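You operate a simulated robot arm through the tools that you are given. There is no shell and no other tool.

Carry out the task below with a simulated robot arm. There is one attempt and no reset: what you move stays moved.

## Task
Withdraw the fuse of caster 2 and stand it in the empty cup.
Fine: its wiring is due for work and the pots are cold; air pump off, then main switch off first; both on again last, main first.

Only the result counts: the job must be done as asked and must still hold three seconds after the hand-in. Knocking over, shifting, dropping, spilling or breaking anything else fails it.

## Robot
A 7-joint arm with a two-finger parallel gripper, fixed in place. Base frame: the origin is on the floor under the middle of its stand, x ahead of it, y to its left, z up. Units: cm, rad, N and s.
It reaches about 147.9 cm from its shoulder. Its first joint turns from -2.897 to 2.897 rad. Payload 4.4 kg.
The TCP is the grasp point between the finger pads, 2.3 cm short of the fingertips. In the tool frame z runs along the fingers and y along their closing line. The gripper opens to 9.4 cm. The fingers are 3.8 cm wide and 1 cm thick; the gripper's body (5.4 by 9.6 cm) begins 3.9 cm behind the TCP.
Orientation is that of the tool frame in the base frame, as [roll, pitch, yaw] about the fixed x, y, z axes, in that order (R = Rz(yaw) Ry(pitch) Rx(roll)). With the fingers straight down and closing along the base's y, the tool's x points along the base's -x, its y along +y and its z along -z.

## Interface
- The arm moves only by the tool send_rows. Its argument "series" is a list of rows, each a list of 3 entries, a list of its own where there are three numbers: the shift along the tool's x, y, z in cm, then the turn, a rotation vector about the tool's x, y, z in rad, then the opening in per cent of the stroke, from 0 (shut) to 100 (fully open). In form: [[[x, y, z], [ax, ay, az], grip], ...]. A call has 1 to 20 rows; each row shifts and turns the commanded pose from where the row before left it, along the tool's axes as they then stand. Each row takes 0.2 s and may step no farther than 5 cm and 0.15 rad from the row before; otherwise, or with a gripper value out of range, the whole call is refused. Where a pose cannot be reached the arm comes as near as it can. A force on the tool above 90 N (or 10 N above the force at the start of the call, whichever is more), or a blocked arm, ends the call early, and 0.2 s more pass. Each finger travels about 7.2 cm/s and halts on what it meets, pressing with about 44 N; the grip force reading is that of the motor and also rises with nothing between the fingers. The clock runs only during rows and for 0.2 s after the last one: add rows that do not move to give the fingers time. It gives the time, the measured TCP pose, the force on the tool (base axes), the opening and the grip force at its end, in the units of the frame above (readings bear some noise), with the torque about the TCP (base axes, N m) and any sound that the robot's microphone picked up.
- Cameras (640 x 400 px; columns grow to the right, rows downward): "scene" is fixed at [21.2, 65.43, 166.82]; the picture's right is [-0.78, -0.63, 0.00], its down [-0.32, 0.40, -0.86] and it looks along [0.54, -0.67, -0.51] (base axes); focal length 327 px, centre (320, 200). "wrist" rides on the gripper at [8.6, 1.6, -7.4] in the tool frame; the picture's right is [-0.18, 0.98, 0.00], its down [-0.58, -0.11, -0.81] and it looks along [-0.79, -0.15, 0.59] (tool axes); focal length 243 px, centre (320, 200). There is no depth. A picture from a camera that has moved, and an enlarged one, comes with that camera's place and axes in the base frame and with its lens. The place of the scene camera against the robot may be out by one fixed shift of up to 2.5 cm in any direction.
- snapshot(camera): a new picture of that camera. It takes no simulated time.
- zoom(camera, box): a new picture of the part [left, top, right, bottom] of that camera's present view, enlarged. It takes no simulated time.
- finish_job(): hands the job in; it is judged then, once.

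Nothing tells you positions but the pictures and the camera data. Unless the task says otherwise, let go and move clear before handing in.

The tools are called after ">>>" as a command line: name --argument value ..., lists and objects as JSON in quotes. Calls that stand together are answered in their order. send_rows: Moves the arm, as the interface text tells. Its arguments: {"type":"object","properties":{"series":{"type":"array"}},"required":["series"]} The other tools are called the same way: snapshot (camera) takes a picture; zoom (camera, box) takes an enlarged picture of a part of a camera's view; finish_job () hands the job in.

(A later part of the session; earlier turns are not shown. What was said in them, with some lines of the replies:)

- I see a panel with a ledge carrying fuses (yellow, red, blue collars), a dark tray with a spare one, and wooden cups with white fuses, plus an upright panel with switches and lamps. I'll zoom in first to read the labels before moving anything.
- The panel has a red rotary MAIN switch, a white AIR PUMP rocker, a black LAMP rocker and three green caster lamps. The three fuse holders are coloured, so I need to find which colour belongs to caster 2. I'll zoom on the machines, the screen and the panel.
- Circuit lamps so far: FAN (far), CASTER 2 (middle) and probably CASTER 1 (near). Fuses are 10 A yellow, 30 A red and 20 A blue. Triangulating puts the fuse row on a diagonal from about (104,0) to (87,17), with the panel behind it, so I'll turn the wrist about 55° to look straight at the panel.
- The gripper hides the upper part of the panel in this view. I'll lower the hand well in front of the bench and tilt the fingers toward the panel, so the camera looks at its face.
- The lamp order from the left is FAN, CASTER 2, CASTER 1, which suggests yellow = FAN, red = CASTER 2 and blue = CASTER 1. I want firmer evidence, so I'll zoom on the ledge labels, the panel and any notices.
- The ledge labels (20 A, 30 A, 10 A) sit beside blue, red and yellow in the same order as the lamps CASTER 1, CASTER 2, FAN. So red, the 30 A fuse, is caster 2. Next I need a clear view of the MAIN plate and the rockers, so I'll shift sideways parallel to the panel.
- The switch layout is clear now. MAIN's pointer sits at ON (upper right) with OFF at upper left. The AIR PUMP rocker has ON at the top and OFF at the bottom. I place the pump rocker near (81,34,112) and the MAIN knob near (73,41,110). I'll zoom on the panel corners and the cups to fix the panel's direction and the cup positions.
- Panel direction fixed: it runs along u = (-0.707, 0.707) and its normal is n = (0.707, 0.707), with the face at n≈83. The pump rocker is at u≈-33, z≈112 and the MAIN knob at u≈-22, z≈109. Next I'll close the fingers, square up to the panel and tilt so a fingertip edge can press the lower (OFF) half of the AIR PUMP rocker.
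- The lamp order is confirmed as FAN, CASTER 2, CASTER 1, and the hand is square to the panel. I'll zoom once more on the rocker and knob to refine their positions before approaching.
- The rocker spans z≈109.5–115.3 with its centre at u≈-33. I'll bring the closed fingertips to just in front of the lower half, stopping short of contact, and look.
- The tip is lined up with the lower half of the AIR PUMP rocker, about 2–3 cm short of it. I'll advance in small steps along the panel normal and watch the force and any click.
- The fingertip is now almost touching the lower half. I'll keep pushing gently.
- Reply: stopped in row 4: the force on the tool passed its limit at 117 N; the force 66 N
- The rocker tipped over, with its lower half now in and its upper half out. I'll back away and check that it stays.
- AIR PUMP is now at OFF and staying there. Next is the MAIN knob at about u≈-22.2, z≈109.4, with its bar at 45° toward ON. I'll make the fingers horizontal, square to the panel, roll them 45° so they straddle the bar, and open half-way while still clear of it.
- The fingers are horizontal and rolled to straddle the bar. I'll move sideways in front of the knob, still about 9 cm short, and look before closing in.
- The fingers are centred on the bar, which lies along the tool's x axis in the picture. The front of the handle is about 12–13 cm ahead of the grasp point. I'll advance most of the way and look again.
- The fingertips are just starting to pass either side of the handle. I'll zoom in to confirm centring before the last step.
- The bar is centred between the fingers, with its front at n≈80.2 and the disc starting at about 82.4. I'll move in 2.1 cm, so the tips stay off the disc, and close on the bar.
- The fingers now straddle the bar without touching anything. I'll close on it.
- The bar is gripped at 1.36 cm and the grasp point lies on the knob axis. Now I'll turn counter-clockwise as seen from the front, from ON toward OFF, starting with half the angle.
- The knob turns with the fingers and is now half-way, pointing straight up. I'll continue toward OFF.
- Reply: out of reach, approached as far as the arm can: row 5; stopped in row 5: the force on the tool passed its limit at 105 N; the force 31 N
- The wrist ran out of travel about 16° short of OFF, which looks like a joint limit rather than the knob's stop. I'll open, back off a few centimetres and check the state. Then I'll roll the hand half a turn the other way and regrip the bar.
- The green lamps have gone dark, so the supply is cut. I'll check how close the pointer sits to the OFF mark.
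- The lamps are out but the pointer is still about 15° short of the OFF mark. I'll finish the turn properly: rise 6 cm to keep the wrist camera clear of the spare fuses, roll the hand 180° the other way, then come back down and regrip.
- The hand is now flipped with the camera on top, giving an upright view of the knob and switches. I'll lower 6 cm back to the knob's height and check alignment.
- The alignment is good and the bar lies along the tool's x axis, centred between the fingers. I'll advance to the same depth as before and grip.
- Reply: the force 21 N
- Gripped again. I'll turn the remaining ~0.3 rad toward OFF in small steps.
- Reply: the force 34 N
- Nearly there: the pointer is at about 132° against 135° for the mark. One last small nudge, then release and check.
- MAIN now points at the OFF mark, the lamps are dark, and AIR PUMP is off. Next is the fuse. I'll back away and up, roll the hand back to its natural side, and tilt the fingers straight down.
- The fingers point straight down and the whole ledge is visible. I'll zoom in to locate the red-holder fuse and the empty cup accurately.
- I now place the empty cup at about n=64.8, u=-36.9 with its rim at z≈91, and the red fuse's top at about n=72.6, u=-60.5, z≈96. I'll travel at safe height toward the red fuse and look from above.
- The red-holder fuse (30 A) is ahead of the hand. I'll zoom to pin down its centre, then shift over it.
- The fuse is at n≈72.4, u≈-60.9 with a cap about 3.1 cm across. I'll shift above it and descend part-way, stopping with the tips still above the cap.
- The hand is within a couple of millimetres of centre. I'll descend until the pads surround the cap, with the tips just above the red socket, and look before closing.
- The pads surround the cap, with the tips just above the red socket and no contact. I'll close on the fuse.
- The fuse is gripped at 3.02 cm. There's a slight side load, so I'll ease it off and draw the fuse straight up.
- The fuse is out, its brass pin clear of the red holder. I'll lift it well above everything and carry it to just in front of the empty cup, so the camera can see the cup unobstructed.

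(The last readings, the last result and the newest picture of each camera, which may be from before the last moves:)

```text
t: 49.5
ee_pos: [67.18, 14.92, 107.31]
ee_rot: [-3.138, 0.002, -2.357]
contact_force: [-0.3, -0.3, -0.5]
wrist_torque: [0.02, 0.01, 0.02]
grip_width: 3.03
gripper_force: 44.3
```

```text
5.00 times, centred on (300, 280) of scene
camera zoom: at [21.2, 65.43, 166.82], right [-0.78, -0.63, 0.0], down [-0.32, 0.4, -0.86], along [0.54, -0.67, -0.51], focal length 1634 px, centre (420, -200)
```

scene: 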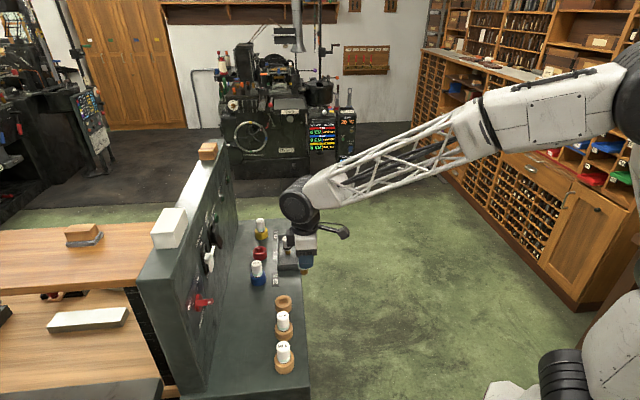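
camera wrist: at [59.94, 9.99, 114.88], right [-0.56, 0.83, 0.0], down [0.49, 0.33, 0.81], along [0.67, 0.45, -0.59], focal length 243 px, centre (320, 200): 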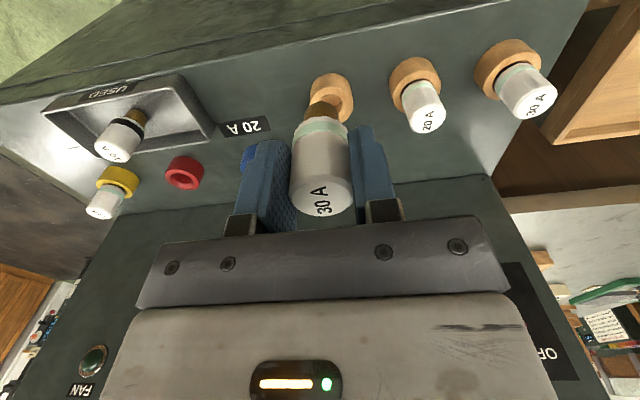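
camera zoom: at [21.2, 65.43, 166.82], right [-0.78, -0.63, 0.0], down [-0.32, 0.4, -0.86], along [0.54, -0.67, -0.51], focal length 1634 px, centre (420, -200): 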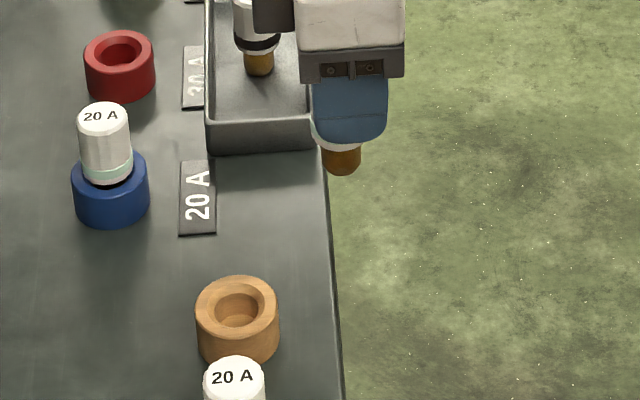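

The cup is at about n≈64.6, u≈-36.85, with its rim at z≈91. I'll bring the fuse over it with the pin still about 2 cm above the rim, then compare pin and hole directly in both cameras.

>>> send_rows --series '[[[-3.1, 0.1, 0], [0, 0, 0], 18], [[-3.1, 0, 0], [0, 0, 0], 18], [[0, 0, 3], [0, 0, 0], 18], [[0, 0, 3], [0, 0, 0], 18], [[0, 0, 1.5], [0, 0, 0], 18], [[0, 0, 0], [0, 0, 0], 18]]'

>>> zoom --camera "wrist" --box '[220, 0, 420, 200]'

>>> zoom --camera "scene" --box '[245, 250, 325, 330]'

```text
t: 50.9
ee_pos: [71.66, 19.37, 99.94]
ee_rot: [-3.139, 0.001, -2.358]
contact_force: [0.2, -0.6, -0.2]
wrist_torque: [0.01, -0.03, -0.01]
grip_width: 3.01
gripper_force: 43.6
```

```text
2.00 times, centred on (320, 100) of wrist
camera zoom: at [64.34, 14.43, 107.37], right [-0.56, 0.83, 0.0], down [0.49, 0.33, 0.81], along [0.67, 0.45, -0.59], focal length 485 px, centre (320, 400)
```

zoom: 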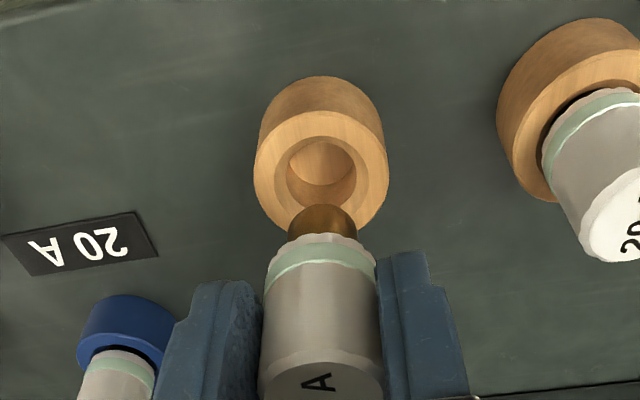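

```text
5.00 times, centred on (285, 290) of scene
camera zoom: at [21.2, 65.43, 166.82], right [-0.78, -0.63, 0.0], down [-0.32, 0.4, -0.86], along [0.54, -0.67, -0.51], focal length 1634 px, centre (495, -250)
```

zoom: 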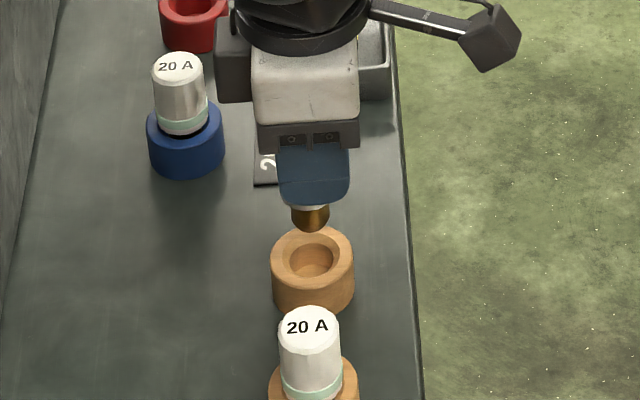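

In the wrist view the pin and hole are aligned sideways, and in the scene view the pin will land within about 1 mm of the hole's centre. I'll lower 3 cm and check again.

>>> send_rows --series '[[[0, 0, 1], [0, 0, 0], 18], [[0, 0, 1], [0, 0, 0], 18], [[0, 0, 0.8], [0, 0, 0], 18], [[0, 0, 0], [0, 0, 0], 18]]'

>>> zoom --camera "wrist" --box '[220, 20, 420, 200]'

>>> zoom --camera "scene" --box '[245, 250, 325, 330]'

```text
t: 51.9
ee_pos: [71.63, 19.42, 97.1]
ee_rot: [-3.138, 0.002, -2.358]
contact_force: [-0.5, 0.4, -0.1]
wrist_torque: [-0.02, -0.01, -0.01]
grip_width: 3.03
gripper_force: 44.5
```

```text
2.22 times, centred on (320, 110) of wrist
camera zoom: at [64.32, 14.41, 104.59], right [-0.56, 0.83, 0.0], down [0.49, 0.33, 0.81], along [0.67, 0.45, -0.59], focal length 539 px, centre (320, 400)
```

zoom: 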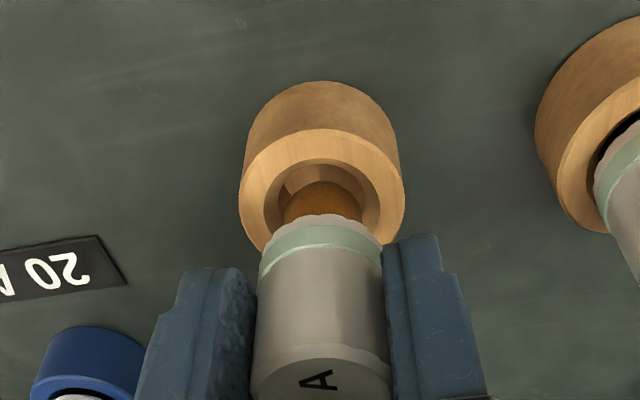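

```text
5.00 times, centred on (285, 290) of scene
camera zoom: at [21.2, 65.43, 166.82], right [-0.78, -0.63, 0.0], down [-0.32, 0.4, -0.86], along [0.54, -0.67, -0.51], focal length 1634 px, centre (495, -250)
```

zoom: 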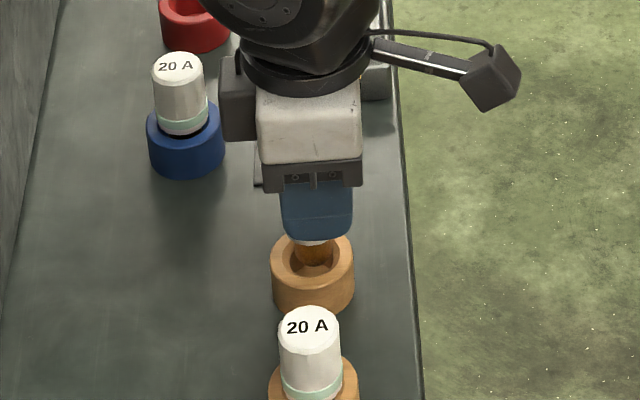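

The pin is entering the hole, well centred in both views. I'll lower on in small steps until it seats.

>>> send_rows --series '[[[0, 0, 0.5], [0, 0, 0], 18], [[0, 0, 0.5], [0, 0, 0], 18], [[0, 0, 0.5], [0, 0, 0], 18], [[0, 0, 0.4], [0, 0, 0], 18], [[0, 0, 0], [0, 0, 0], 18]]'

>>> zoom --camera "wrist" --box '[220, 20, 420, 200]'

>>> zoom --camera "scene" --box '[245, 250, 325, 330]'

```text
t: 53.1
ee_pos: [71.57, 19.41, 95.19]
ee_rot: [-3.137, 0.002, -2.358]
contact_force: [0.1, 0.0, -0.4]
wrist_torque: [0.01, -0.03, 0.0]
grip_width: 3.03
gripper_force: 43.9
```

```text
2.22 times, centred on (320, 110) of wrist
camera zoom: at [64.35, 14.45, 102.69], right [-0.56, 0.83, 0.0], down [0.49, 0.33, 0.81], along [0.67, 0.45, -0.59], focal length 539 px, centre (320, 400)
```

zoom: 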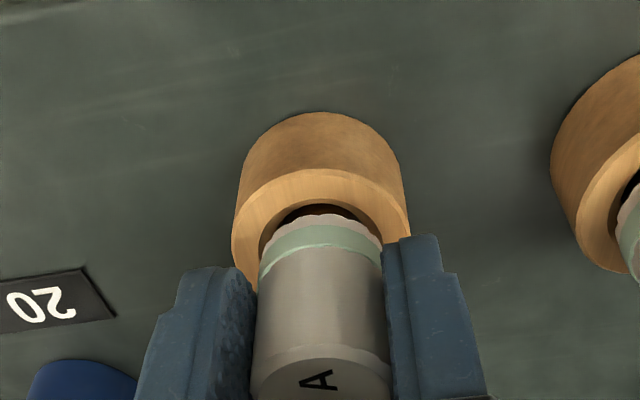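

```text
5.00 times, centred on (285, 290) of scene
camera zoom: at [21.2, 65.43, 166.82], right [-0.78, -0.63, 0.0], down [-0.32, 0.4, -0.86], along [0.54, -0.67, -0.51], focal length 1634 px, centre (495, -250)
```

zoom: 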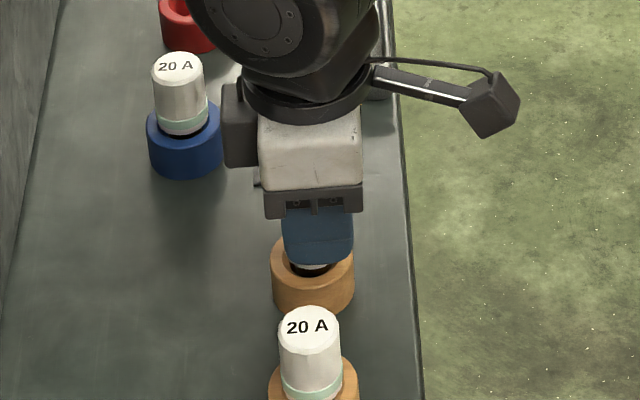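

>>> send_rows --series '[[[0, 0, 0.25], [0, 0, 0], 18], [[0, 0, 0.25], [0, 0, 0], 18], [[0, 0, 0.2], [0, 0, 0], 18], [[0, 0, 0], [0, 0, 0], 18]]'

>>> zoom --camera "wrist" --box '[220, 20, 420, 200]'

>>> zoom --camera "scene" --box '[245, 260, 315, 330]'

```text
t: 54.1
ee_pos: [71.63, 19.4, 94.81]
ee_rot: [-3.137, 0.004, -2.357]
contact_force: [-5.9, -1.2, 39.3]
wrist_torque: [0.05, 0.28, -0.03]
grip_width: 3.02
gripper_force: 44.1
```

```text
2.22 times, centred on (320, 110) of wrist
camera zoom: at [64.42, 14.45, 102.22], right [-0.56, 0.83, 0.0], down [0.48, 0.33, 0.81], along [0.67, 0.45, -0.59], focal length 539 px, centre (320, 400)
```

zoom: 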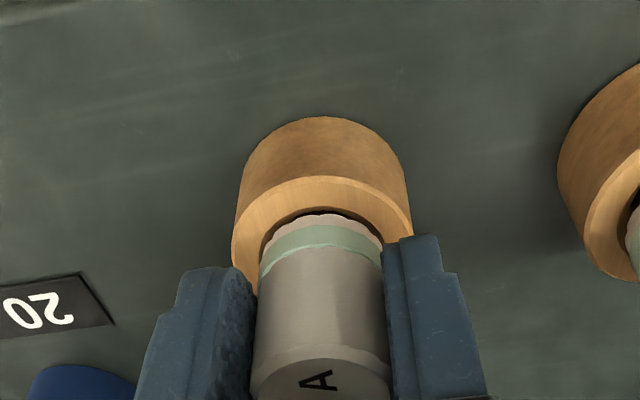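

```text
5.71 times, centred on (280, 295) of scene
camera zoom: at [21.2, 65.43, 166.82], right [-0.78, -0.63, 0.0], down [-0.32, 0.4, -0.86], along [0.54, -0.67, -0.51], focal length 1867 px, centre (549, -343)
```

zoom: 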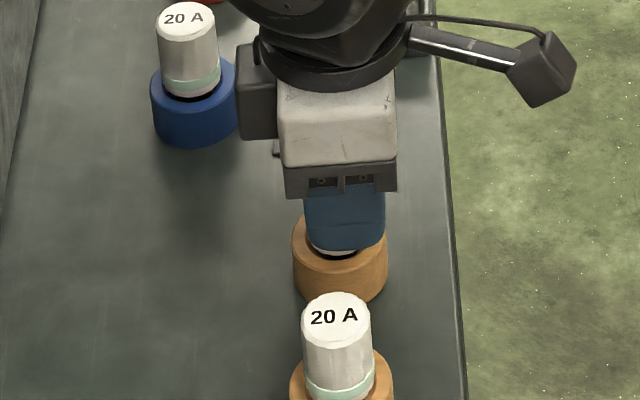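

Contact at z=94.8, the same height it sat at in its holder, so the fuse is seated in the cup. I'll ease the downward force, open, and rise straight up.

>>> send_rows --series '[[[0, 0, -0.3], [0, 0, 0], 18], [[0, 0, 0], [0, 0, 0], 18], [[0, 0, 0], [0, 0, 0], 35], [[0, 0, 0], [0, 0, 0], 45], [[0, 0, 0], [0, 0, 0], 60], [[0, 0, 0], [0, 0, 0], 60]]'

>>> zoom --camera "wrist" --box '[200, 20, 440, 220]'

```text
t: 55.5
ee_pos: [71.64, 19.37, 94.96]
ee_rot: [-3.139, 0.001, -2.357]
contact_force: [-0.4, 0.0, 0.9]
wrist_torque: [0.04, 0.02, -0.01]
grip_width: 5.63
gripper_force: 0.0
```

```text
2.00 times, centred on (320, 120) of wrist
camera zoom: at [64.37, 14.44, 102.28], right [-0.56, 0.83, 0.0], down [0.49, 0.33, 0.81], along [0.67, 0.45, -0.59], focal length 485 px, centre (320, 360)
```

zoom: 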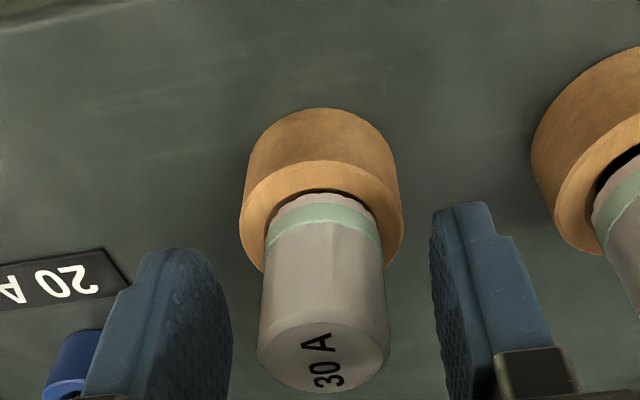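

The fuse stands in the cup and the fingers are clear on both sides. I'll rise straight up and look at the result.

>>> send_rows --series '[[[0, 0, -1], [0, 0, 0], 60], [[0, 0, -3], [0, 0, 0], 60], [[0, 0, -4], [0, 0, 0], 60], [[0, 0, -4], [0, 0, 0], 60], [[0, 0, -4], [0, 0, 0], 60], [[4, 0, -2], [0, 0, 0], 60], [[4, 0, 0], [0, 0, 0], 50], [[0, 0, 0], [0, 0, 0], 50]]'

>>> snapshot --camera "wrist"

>>> zoom --camera "scene" --box '[150, 200, 330, 380]'

```text
t: 57.3
ee_pos: [65.98, 13.7, 112.76]
ee_rot: [-3.139, 0.002, -2.358]
contact_force: [-0.6, 0.1, 0.8]
wrist_torque: [0.0, 0.03, 0.0]
grip_width: 4.68
gripper_force: 0.0
```

```text
taken
camera wrist: at [58.65, 8.81, 120.34], right [-0.56, 0.83, 0.0], down [0.49, 0.33, 0.81], along [0.67, 0.45, -0.59], focal length 243 px, centre (320, 200)
```

wrist: 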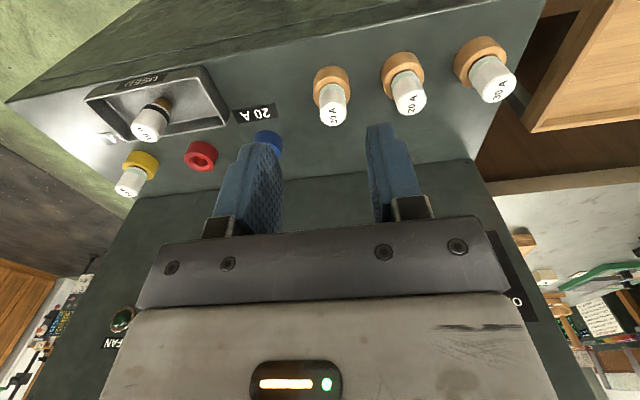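

```text
2.22 times, centred on (240, 290) of scene
camera zoom: at [21.2, 65.43, 166.82], right [-0.78, -0.63, 0.0], down [-0.32, 0.4, -0.86], along [0.54, -0.67, -0.51], focal length 726 px, centre (498, 0)
```

zoom: 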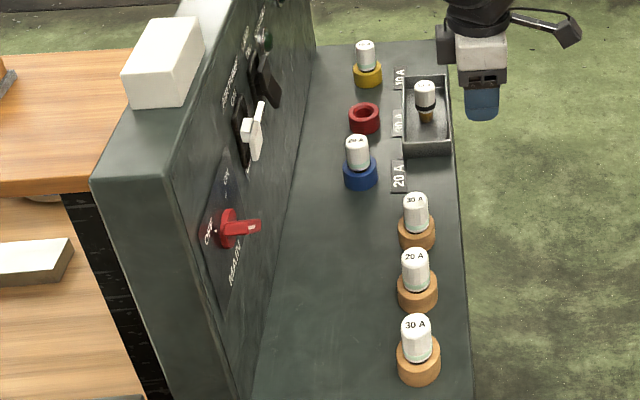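

The caster 2 fuse (30 A) stands in the formerly empty cup, the red holder is empty, and everything else looks undisturbed. Now MAIN goes back on: I'll move in front of the knob at safe height and turn the hand horizontal and rolled, as before.

>>> send_rows --series '[[[0, 4.7, -1.5], [0, 0, 0], 50], [[0, 4.7, -1.5], [0, 0, 0], 50], [[0, 4.7, -1.5], [0, 0, 0], 50], [[0, 0, 0], [0, -0.1428, 0], 50], [[0, 0, 0], [0, -0.1428, 0], 50], [[0, 0, 0], [0, -0.1428, 0], 50], [[0, 0, 0], [0, -0.1428, 0], 50], [[0, 0, 0], [0, -0.1428, 0], 50], [[0, 0, 0], [0, -0.1428, 0], 50], [[0, 0, 0], [0, -0.1428, 0], 50], [[0, 0, 0], [0, -0.1428, 0], 50], [[0, 0, 0], [0, -0.1428, 0], 50], [[0, 0, 0], [0, -0.1428, 0], 50], [[0, 0, 0], [0, -0.1428, 0], 50], [[0, 0, 0], [0, 0, 0], 50]]'

>>> send_rows --series '[[[0, 0, 0], [0, 0, 0.1386], 50], [[0, 0, 0], [0, 0, 0.1386], 50], [[0, 0, 0], [0, 0, 0.1386], 50], [[0, 0, 0], [0, 0, 0.1386], 50], [[0, 0, 0], [0, 0, 0.1386], 50], [[0, 0, 0], [0, 0, 0.1386], 50], [[0, 0, 0], [0, 0, 0.1386], 50], [[0, 0, 0], [0, 0, 0.1386], 50], [[0, 0, 0], [0, 0, 0.1386], 50], [[0, 0, 0], [0, 0, 0.1386], 50], [[0, 0, 0], [0, 0, 0.1386], 50], [[0, 0, 0], [0, 0, 0.1386], 50], [[0, 0, 0], [0, 0, 0.1386], 50], [[0, 0, 0], [0, 0, 0.1386], 50], [[0, 0, 0], [0, 0, 0.1386], 50], [[0, 0, 0], [0, 0, 0.1386], 50], [[0, 0, 0], [0, 0, 0.1386], 50], [[0, 0, 0], [0, 0, 0], 50]]'

>>> snapshot --camera "wrist"

>>> snapshot --camera "scene"

```text
t: 60.5
ee_pos: [56.08, 23.74, 117.21]
ee_rot: [-1.177, 1.568, -0.393]
contact_force: [-0.1, 0.1, -0.9]
wrist_torque: [-0.02, -0.03, -0.02]
grip_width: 4.71
gripper_force: 0.0
```

```text
t: 64.3
ee_pos: [55.96, 23.79, 117.34]
ee_rot: [1.57, -0.785, 2.356]
contact_force: [-0.4, -0.2, 0.2]
wrist_torque: [0.0, 0.02, -0.01]
grip_width: 4.68
gripper_force: 0.0
```

```text
taken
camera wrist: at [47.17, 22.01, 124.59], right [0.58, -0.58, 0.57], down [-0.33, -0.81, -0.49], along [0.74, 0.09, -0.66], focal length 243 px, centre (320, 200)
```

wrist: 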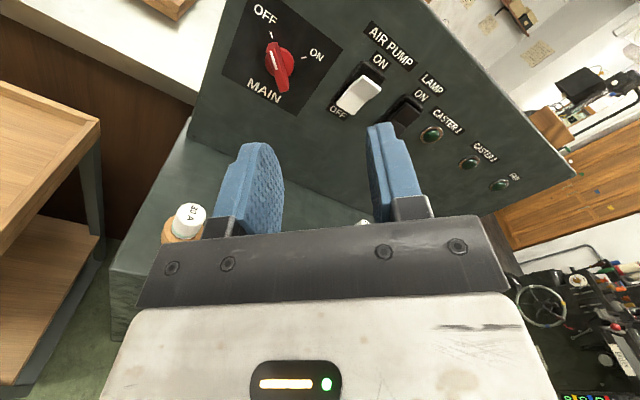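

```text
taken
```

scene: 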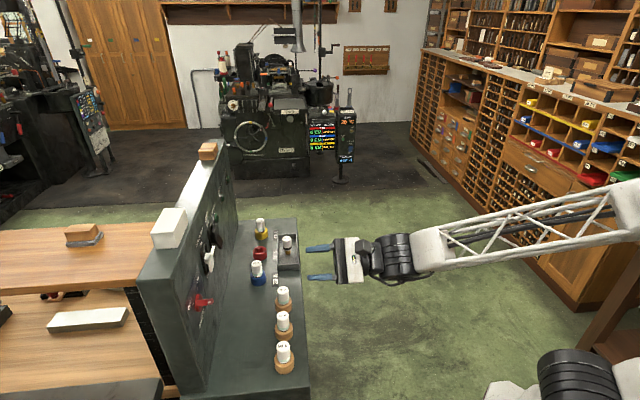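

I'm oriented to regrip the knob. I'll move to just in front of it and check the alignment.

>>> send_rows --series '[[[-1.306, -1.607, 3.9], [0, 0, 0], 50], [[-1.306, -1.607, 3.9], [0, 0, 0], 50], [[-1.306, -1.607, 3.9], [0, 0, 0], 50], [[-1.306, -1.607, 3.9], [0, 0, 0], 50], [[0, 0, 0], [0, 0, 0], 50]]'

>>> snapshot --camera "wrist"

>>> zoom --camera "wrist" --box '[230, 20, 410, 190]'

```text
t: 65.5
ee_pos: [66.49, 35.32, 108.87]
ee_rot: [1.57, -0.782, 2.356]
contact_force: [-0.2, 0.3, 0.5]
wrist_torque: [-0.02, 0.01, 0.0]
grip_width: 4.7
gripper_force: 0.2
```

```text
taken
camera wrist: at [57.7, 33.67, 116.2], right [0.58, -0.58, 0.57], down [-0.33, -0.81, -0.49], along [0.74, 0.09, -0.66], focal length 243 px, centre (320, 200)
```

wrist: 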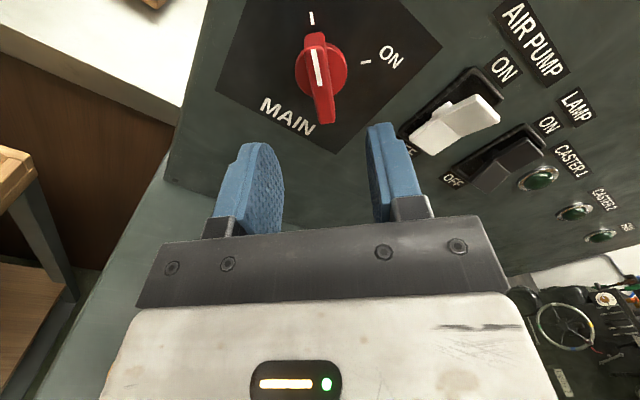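

```text
2.35 times, centred on (320, 105) of wrist
camera zoom: at [57.7, 33.67, 116.2], right [0.58, -0.58, 0.57], down [-0.33, -0.81, -0.49], along [0.74, 0.09, -0.66], focal length 571 px, centre (320, 424)
```

zoom: 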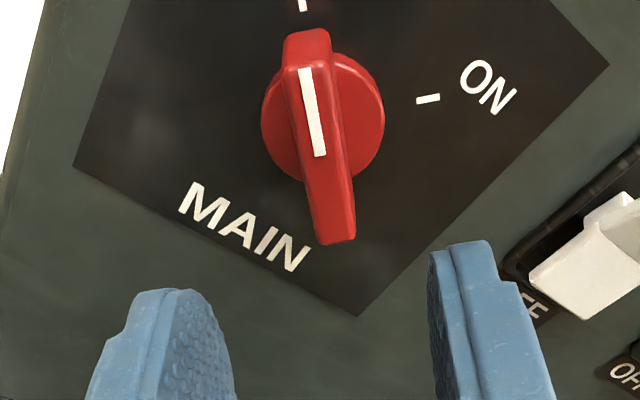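

Alignment is good to about 1 mm. I'll advance and grip the bar.

>>> send_rows --series '[[[0.1, 0.03, 3], [0, 0, 0], 50], [[0.1, 0.03, 3], [0, 0, 0], 50], [[0.05, 0, 1.4], [0, 0, 0], 50], [[0, 0, 0], [0, 0, 0], 50], [[0, 0, 0], [0, 0, 0], 25], [[0, 0, 0], [0, 0, 0], 10], [[0, 0, 0], [0, 0, 0], 5], [[0, 0, 0], [0, 0, 0], 5]]'

>>> zoom --camera "wrist" --box '[230, 40, 410, 190]'

```text
t: 67.3
ee_pos: [71.57, 40.73, 109.2]
ee_rot: [1.57, -0.781, 2.36]
contact_force: [2.0, 9.3, -3.2]
wrist_torque: [0.3, 0.21, 0.47]
grip_width: 1.32
gripper_force: 45.0
```

```text
2.67 times, centred on (320, 115) of wrist
camera zoom: at [62.8, 38.98, 116.51], right [0.58, -0.58, 0.57], down [-0.33, -0.81, -0.49], along [0.74, 0.09, -0.66], focal length 647 px, centre (320, 427)
```

zoom: 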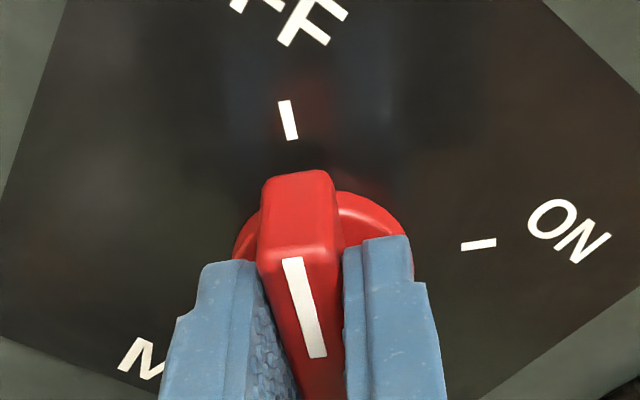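

Gripped on the axis with low side force. I'll turn clockwise toward ON, half-way first.

>>> send_rows --series '[[[0, 0, 0], [0, 0, 0.14], 3], [[0, 0, 0], [0, 0, 0.14], 3], [[0, 0, 0], [0, 0, 0.14], 3], [[0, 0, 0], [0, 0, 0.14], 3], [[0, 0, 0], [0, 0, 0.14], 3], [[0, 0, 0], [0, 0, 0], 3]]'

>>> zoom --camera "wrist" --box '[200, 0, 440, 190]'

```text
t: 68.7
ee_pos: [71.79, 40.61, 109.33]
ee_rot: [1.555, -1.483, 2.37]
contact_force: [61.2, -6.8, -3.9]
wrist_torque: [-0.44, 0.22, 0.13]
grip_width: 1.3
gripper_force: 44.9
```

```text
2.11 times, centred on (320, 95) of wrist
camera zoom: at [67.03, 34.72, 118.09], right [0.7, -0.71, -0.1], down [-0.61, -0.53, -0.59], along [0.36, 0.47, -0.8], focal length 511 px, centre (320, 421)
```

zoom: 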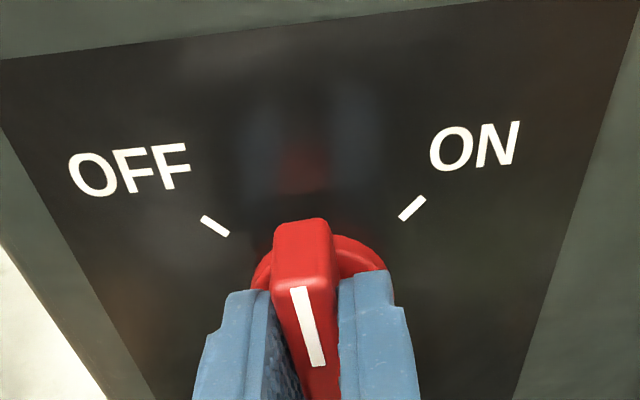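

Half-way, but there's about 50 N of side load building. I'll shift the hand slightly to relieve it before continuing.

>>> send_rows --series '[[[0, 0.15, 0.05], [0, 0, 0], 3], [[0, 0, 0], [0, 0, 0], 3]]'

```text
t: 69.3
ee_pos: [71.76, 40.72, 109.32]
ee_rot: [1.557, -1.482, 2.368]
contact_force: [18.9, -22.7, 3.0]
wrist_torque: [-0.55, 0.46, -0.1]
grip_width: 1.28
gripper_force: 44.9
```

>>> send_rows --series '[[[0, 0.12, 0], [0, 0, 0], 3], [[0, 0, 0], [0, 0, 0.13], 3], [[0, 0, 0], [0, 0, 0.13], 3], [[0, 0, 0], [0, 0, 0.13], 3], [[0, 0, 0], [0, 0, 0], 3]]'

>>> zoom --camera "wrist" --box '[200, 0, 440, 190]'

```text
t: 70.5
ee_pos: [71.73, 40.63, 109.34]
ee_rot: [-1.568, -1.27, -0.79]
contact_force: [-7.3, -1.7, 3.9]
wrist_torque: [-0.12, 0.13, 0.18]
grip_width: 1.29
gripper_force: 44.8
```

```text
2.11 times, centred on (320, 95) of wrist
camera zoom: at [69.42, 32.33, 117.1], right [0.62, -0.62, -0.47], down [-0.77, -0.37, -0.52], along [0.15, 0.69, -0.71], focal length 511 px, centre (320, 421)
```

zoom: 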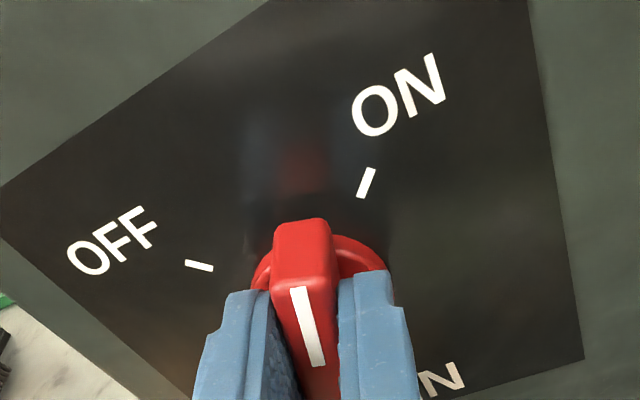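

The side load is gone. About 0.48 rad remains to the ON mark, so I'll continue.

>>> send_rows --series '[[[0, 0, 0], [0, 0, 0.121], 3], [[0, 0, 0], [0, 0, 0.121], 3], [[0, 0, 0], [0, 0, 0.121], 3], [[0, 0, 0], [0, 0, 0.121], 3], [[0, 0, 0], [0, 0, 0], 3]]'

>>> zoom --camera "wrist" --box '[200, 0, 440, 190]'

>>> zoom --camera "scene" --box '[150, 160, 330, 330]'

```text
t: 71.7
ee_pos: [71.82, 40.54, 109.26]
ee_rot: [-1.572, -0.783, -0.789]
contact_force: [8.7, -12.9, -8.0]
wrist_torque: [-0.18, -0.05, 0.2]
grip_width: 1.29
gripper_force: 45.2
```

```text
2.11 times, centred on (320, 95) of wrist
camera zoom: at [71.72, 30.03, 114.23], right [0.4, -0.4, -0.83], down [-0.92, -0.22, -0.33], along [-0.05, 0.89, -0.45], focal length 511 px, centre (320, 421)
```

zoom: 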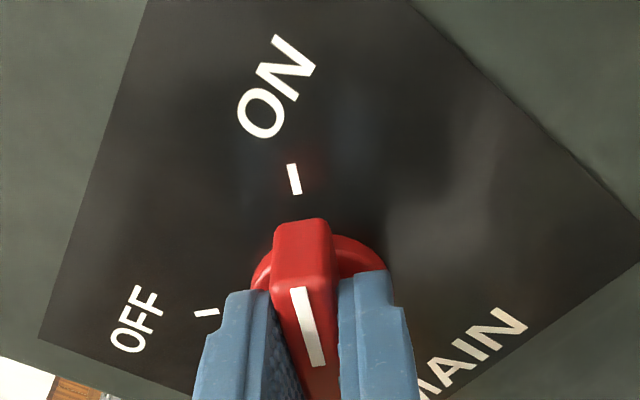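

```text
2.35 times, centred on (240, 245) of scene
camera zoom: at [21.2, 65.43, 166.82], right [-0.78, -0.63, 0.0], down [-0.32, 0.4, -0.86], along [0.54, -0.67, -0.51], focal length 769 px, centre (508, 94)
```

zoom: 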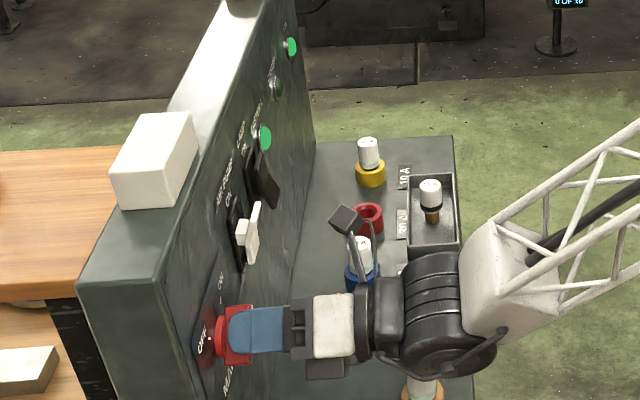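

MAIN is back on. The FAN and CASTER 1 lamps are lit and CASTER 2 is dark, which confirms the right fuse was drawn. I'll release the knob and back away.

>>> send_rows --series '[[[0, 0, 0], [0, 0, 0], 25], [[0, 0, 0], [0, 0, 0], 50], [[0, 0, 0], [0, 0, 0], 50], [[0, 0, -1.5], [0, 0, 0], 50], [[0, 0, -3], [0, 0, 0], 50], [[0, 0, -4], [0, 0, 0], 50], [[0, 0, -4], [0, 0, 0], 50], [[0, 0, 0], [0, 0, 0], 50]]'

>>> snapshot --camera "wrist"

>>> zoom --camera "scene" --box '[150, 180, 330, 380]'

```text
t: 73.5
ee_pos: [62.95, 31.72, 109.42]
ee_rot: [-1.568, -0.784, -0.789]
contact_force: [-0.5, 0.6, 0.2]
wrist_torque: [-0.01, 0.03, -0.01]
grip_width: 4.67
gripper_force: 0.0
```

```text
taken
camera wrist: at [62.81, 21.19, 114.33], right [0.4, -0.4, -0.83], down [-0.92, -0.22, -0.34], along [-0.05, 0.89, -0.45], focal length 243 px, centre (320, 200)
```

wrist: 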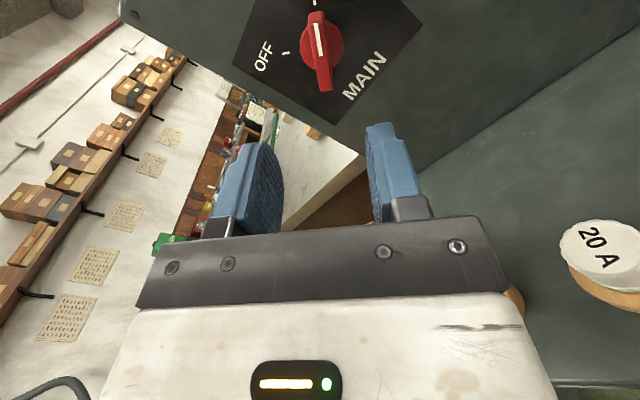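

```text
2.00 times, centred on (240, 280) of scene
camera zoom: at [21.2, 65.43, 166.82], right [-0.78, -0.63, 0.0], down [-0.32, 0.4, -0.86], along [0.54, -0.67, -0.51], focal length 654 px, centre (480, 40)
```

zoom: 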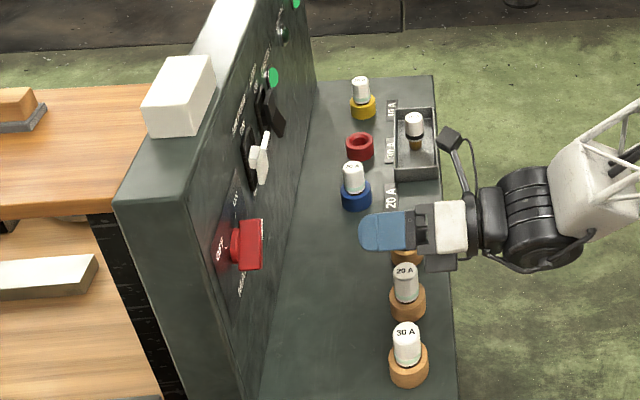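

The knob holds at ON. Last is AIR PUMP: I'll close the fingers, roll so the camera is on top, and line up with the upper (ON) half of the rocker at u≈-33, z≈114.3.

>>> send_rows --series '[[[0, 0, 0], [0, 0, -0.131], 20], [[0, 0, 0], [0, 0, -0.131], 0], [[0, 0, 0], [0, 0, -0.131], 0], [[0, 0, 0], [0, 0, -0.131], 0], [[0, 0, 0], [0, 0, -0.131], 0], [[0, 0, 0], [0, 0, -0.131], 0], [[1.63, 3.63, 1.0], [0, 0, 0], 0], [[1.63, 3.63, 1.0], [0, 0, 0], 0], [[1.63, 3.63, 1.0], [0, 0, 0], 0], [[0, 0, 0], [0, 0, 0], 0]]'

>>> snapshot --camera "wrist"

>>> zoom --camera "scene" --box '[160, 190, 300, 290]'

```text
t: 75.7
ee_pos: [72.65, 26.07, 114.21]
ee_rot: [0.813, -1.569, 3.111]
contact_force: [0.2, -0.1, -1.1]
wrist_torque: [0.01, 0.0, -0.02]
grip_width: 0.0
gripper_force: 42.6
```

```text
taken
camera wrist: at [68.58, 19.71, 122.95], right [0.69, -0.7, -0.18], down [-0.65, -0.49, -0.58], along [0.32, 0.52, -0.79], focal length 243 px, centre (320, 200)
```

wrist: 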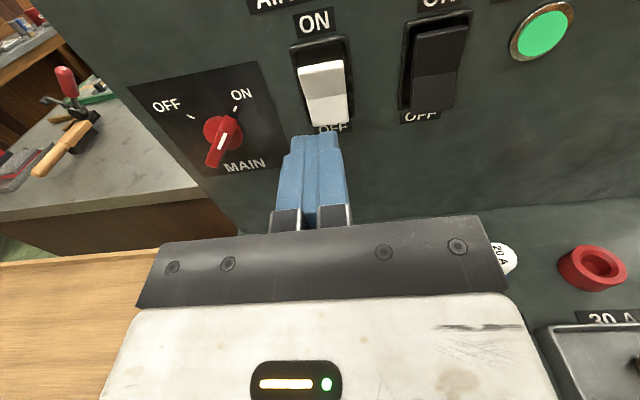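

```text
4.00 times, centred on (230, 240) of scene
camera zoom: at [21.2, 65.43, 166.82], right [-0.78, -0.63, 0.0], down [-0.32, 0.4, -0.86], along [0.54, -0.67, -0.51], focal length 1307 px, centre (680, 40)
```

zoom: 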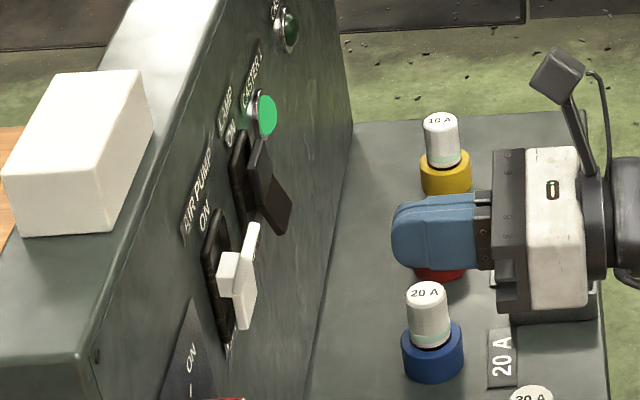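

The closed tip is aimed at the middle of the rocker's upper half. I'll advance most of the way, then press in small steps.

>>> send_rows --series '[[[0, 0, 3], [0, 0, 0], 0], [[0, 0, 2.5], [0, 0, 0], 0], [[0, 0, 0.5], [0, 0, 0], 0], [[0, 0, 0.3], [0, 0, 0], 0], [[0, 0, 0], [0, 0, 0], 0]]'

>>> zoom --camera "scene" --box '[170, 210, 270, 280]'

>>> zoom --camera "wrist" --box '[240, 60, 400, 200]'

```text
t: 76.9
ee_pos: [77.2, 30.57, 114.26]
ee_rot: [0.906, -1.569, 3.024]
contact_force: [0.1, 0.1, -1.0]
wrist_torque: [0.02, 0.0, -0.01]
grip_width: 0.0
gripper_force: 42.4
```

```text
5.71 times, centred on (220, 245) of scene
camera zoom: at [21.2, 65.43, 166.82], right [-0.78, -0.63, 0.0], down [-0.32, 0.4, -0.86], along [0.54, -0.67, -0.51], focal length 1867 px, centre (891, -57)
```

zoom: 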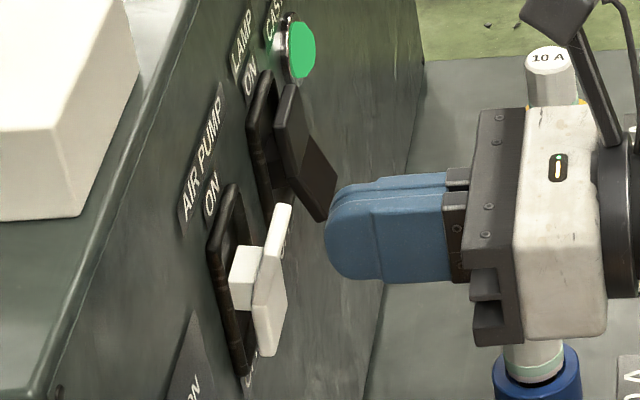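

```text
2.86 times, centred on (320, 130) of wrist
camera zoom: at [73.06, 24.17, 122.9], right [0.69, -0.7, -0.18], down [-0.65, -0.49, -0.58], along [0.32, 0.52, -0.79], focal length 693 px, centre (320, 400)
```

zoom: 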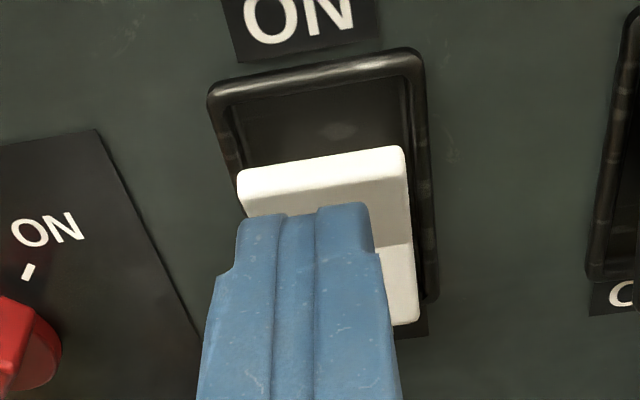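

>>> send_rows --series '[[[0.3, 0, 0.4], [0, 0, 0], 0], [[0, 0, 0.4], [0, 0, 0], 0], [[0, 0, 0.3], [0, 0, 0], 0], [[0, 0, 0.3], [0, 0, 0], 0], [[0, 0, 0.25], [0, 0, 0], 0], [[0, 0, 0.25], [0, 0, 0], 0]]'

>>> zoom --camera "scene" --box '[170, 210, 270, 280]'

>>> zoom --camera "wrist" --box '[240, 60, 400, 200]'

```text
t: 78.3
ee_pos: [78.59, 32.01, 114.5]
ee_rot: [0.837, -1.569, 3.089]
contact_force: [-1.0, -1.9, 2.4]
wrist_torque: [0.08, -0.03, 0.0]
grip_width: 0.0
gripper_force: 42.2
```

```text
5.71 times, centred on (220, 245) of scene
camera zoom: at [21.2, 65.43, 166.82], right [-0.78, -0.63, 0.0], down [-0.32, 0.4, -0.86], along [0.54, -0.67, -0.51], focal length 1867 px, centre (891, -57)
```

zoom: 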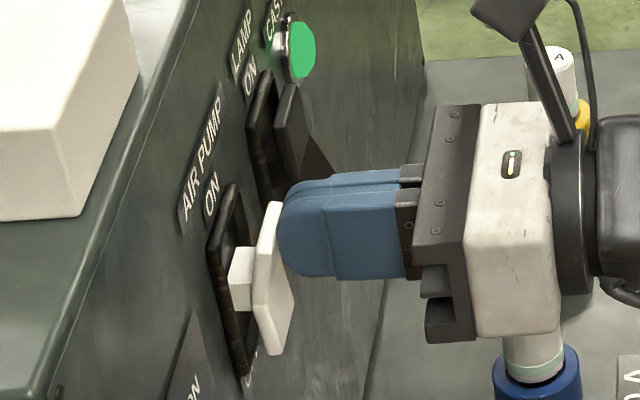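

```text
2.86 times, centred on (320, 130) of wrist
camera zoom: at [74.45, 25.47, 123.19], right [0.69, -0.7, -0.18], down [-0.65, -0.49, -0.58], along [0.32, 0.52, -0.79], focal length 693 px, centre (320, 400)
```

zoom: 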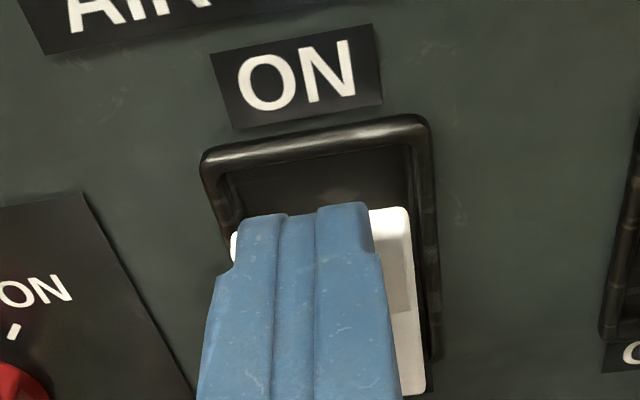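

The tip is touching and the rocker has started to tilt. I'll keep pressing in small steps.

>>> send_rows --series '[[[0, 0, 0.25], [0, 0, 0], 0], [[0, 0, 0.25], [0, 0, 0], 0], [[0, 0, 0.2], [0, 0, 0], 0], [[0, 0, 0], [0, 0, 0], 0]]'

>>> zoom --camera "scene" --box '[170, 210, 270, 280]'

```text
t: 79.3
ee_pos: [79.11, 32.44, 114.48]
ee_rot: [0.874, -1.569, 3.052]
contact_force: [0.3, 0.2, 0.2]
wrist_torque: [0.02, -0.04, 0.02]
grip_width: 0.0
gripper_force: 42.5
```

```text
5.71 times, centred on (220, 245) of scene
camera zoom: at [21.2, 65.43, 166.82], right [-0.78, -0.63, 0.0], down [-0.32, 0.4, -0.86], along [0.54, -0.67, -0.51], focal length 1867 px, centre (891, -57)
```

zoom: 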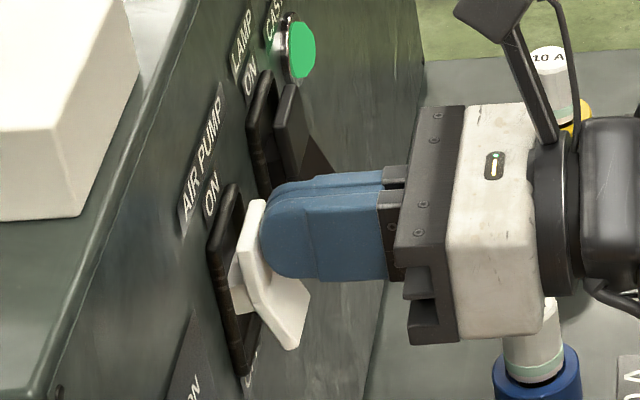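

The rocker snapped over to ON, with its upper half in and lower half out, just as at the start. I'll back away and verify everything.

>>> send_rows --series '[[[0, 0, -1], [0, 0, 0], 0], [[0, 0, -3], [0, 0, 0], 0], [[0, 0, -4], [0, 0, 0], 0], [[0, 0, -4], [0, 0, 0], 0], [[0, 0, -4], [0, 0, 0], 0], [[0, 0, -4], [0, 0, 0], 0], [[3, 0, -3], [0, 0, 0], 0], [[0, 0, 0], [0, 0, 0], 0]]'

>>> snapshot --camera "wrist"

>>> snapshot --camera "scene"

>>> zoom --camera "scene" --box '[150, 150, 330, 270]'

>>> zoom --camera "scene" --box '[150, 260, 330, 380]'

```text
t: 81.1
ee_pos: [62.63, 16.15, 117.34]
ee_rot: [0.882, -1.57, 3.044]
contact_force: [0.7, 0.2, 0.0]
wrist_torque: [0.01, -0.02, 0.02]
grip_width: 0.01
gripper_force: 42.4
```

```text
taken
camera wrist: at [58.57, 9.73, 126.15], right [0.69, -0.7, -0.18], down [-0.65, -0.49, -0.58], along [0.32, 0.52, -0.79], focal length 243 px, centre (320, 200)
```

wrist: 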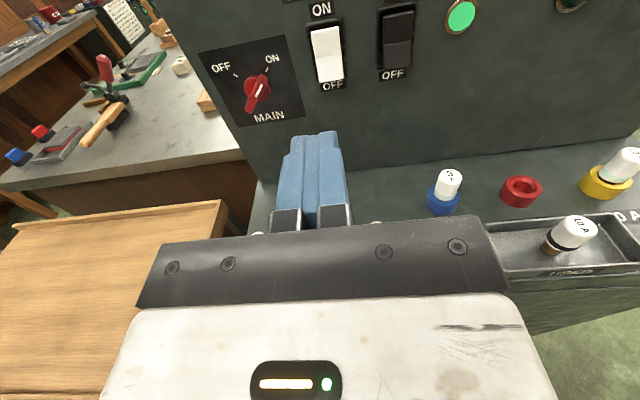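

```text
taken
```

scene: 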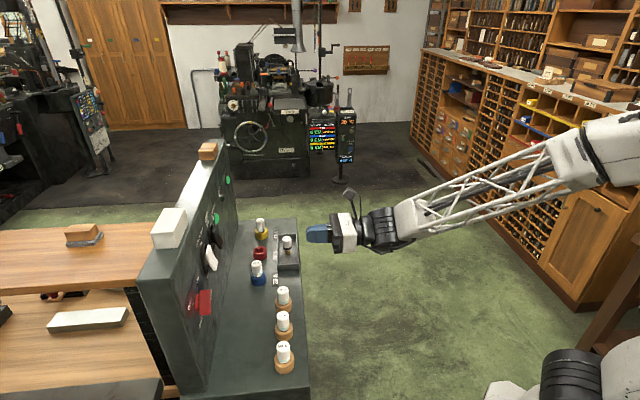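

```text
3.33 times, centred on (240, 210) of scene
camera zoom: at [21.2, 65.43, 166.82], right [-0.78, -0.63, 0.0], down [-0.32, 0.4, -0.86], along [0.54, -0.67, -0.51], focal length 1089 px, centre (587, 167)
```

zoom: 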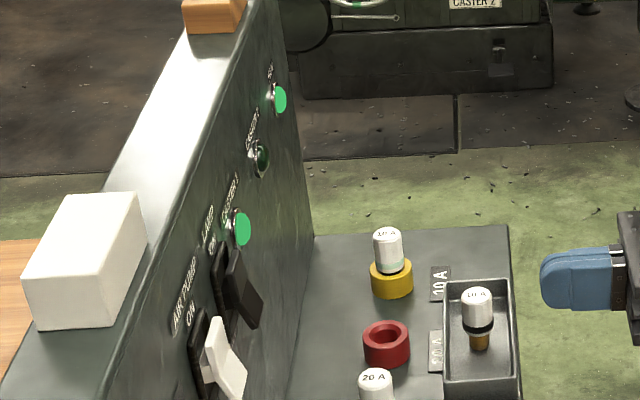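

```text
3.33 times, centred on (240, 320) of scene
camera zoom: at [21.2, 65.43, 166.82], right [-0.78, -0.63, 0.0], down [-0.32, 0.4, -0.86], along [0.54, -0.67, -0.51], focal length 1089 px, centre (587, -200)
```

zoom: 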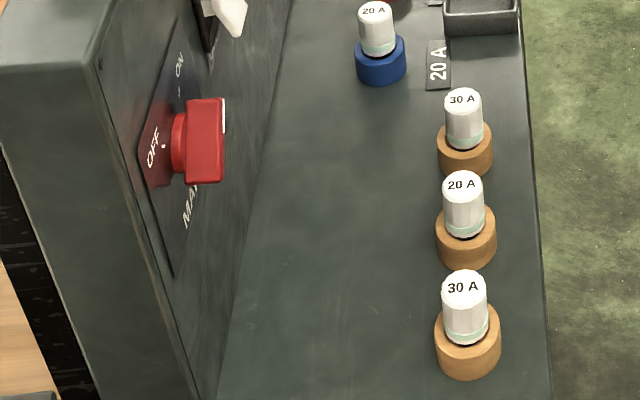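

Everything looks right. One last close look at the MAIN pointer and the pump rocker before handing in.

>>> zoom --camera "wrist" --box '[190, 0, 430, 135]'

```text
2.67 times, centred on (310, 68) of wrist
camera zoom: at [58.57, 9.73, 126.15], right [0.69, -0.7, -0.18], down [-0.65, -0.49, -0.58], along [0.32, 0.52, -0.79], focal length 647 px, centre (347, 553)
```

zoom: 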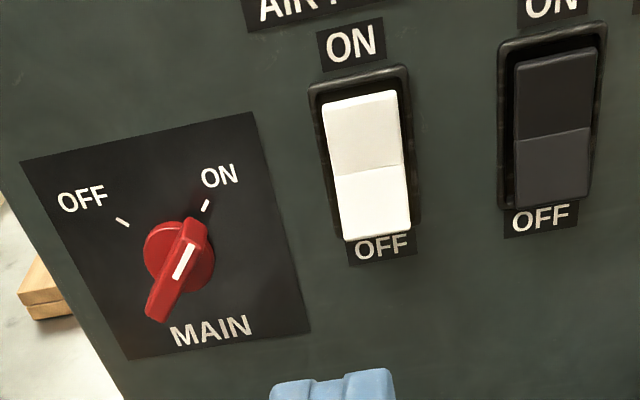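

MAIN points at ON, AIR PUMP is on and matches the untouched LAMP rocker's position. The caster 2 fuse stands in the cup and the hand is clear. I'm handing the job in.

>>> finish_job

```text
The job is handed in.
```

The caster 2 fuse (30 A, red holder) is out and standing upright in the cup that was empty. I've handed the job in.

- **Order:** I switched the air pump off, then the main switch, before drawing the fuse. Afterwards I turned main back on first, then the air pump.
- **Right fuse:** with main back on, the CASTER 1 and FAN lamps lit and CASTER 2 stayed dark.
- **Main switch:** the wrist reached its limit about 15° short of the OFF mark, after the lamps had gone out. I let go, regripped and turned it fully to OFF before touching the fuse.
- **Surroundings:** in the last pictures the other fuses, the used-fuse tray and the lamp switch look undisturbed, and the arm is clear of the bench.
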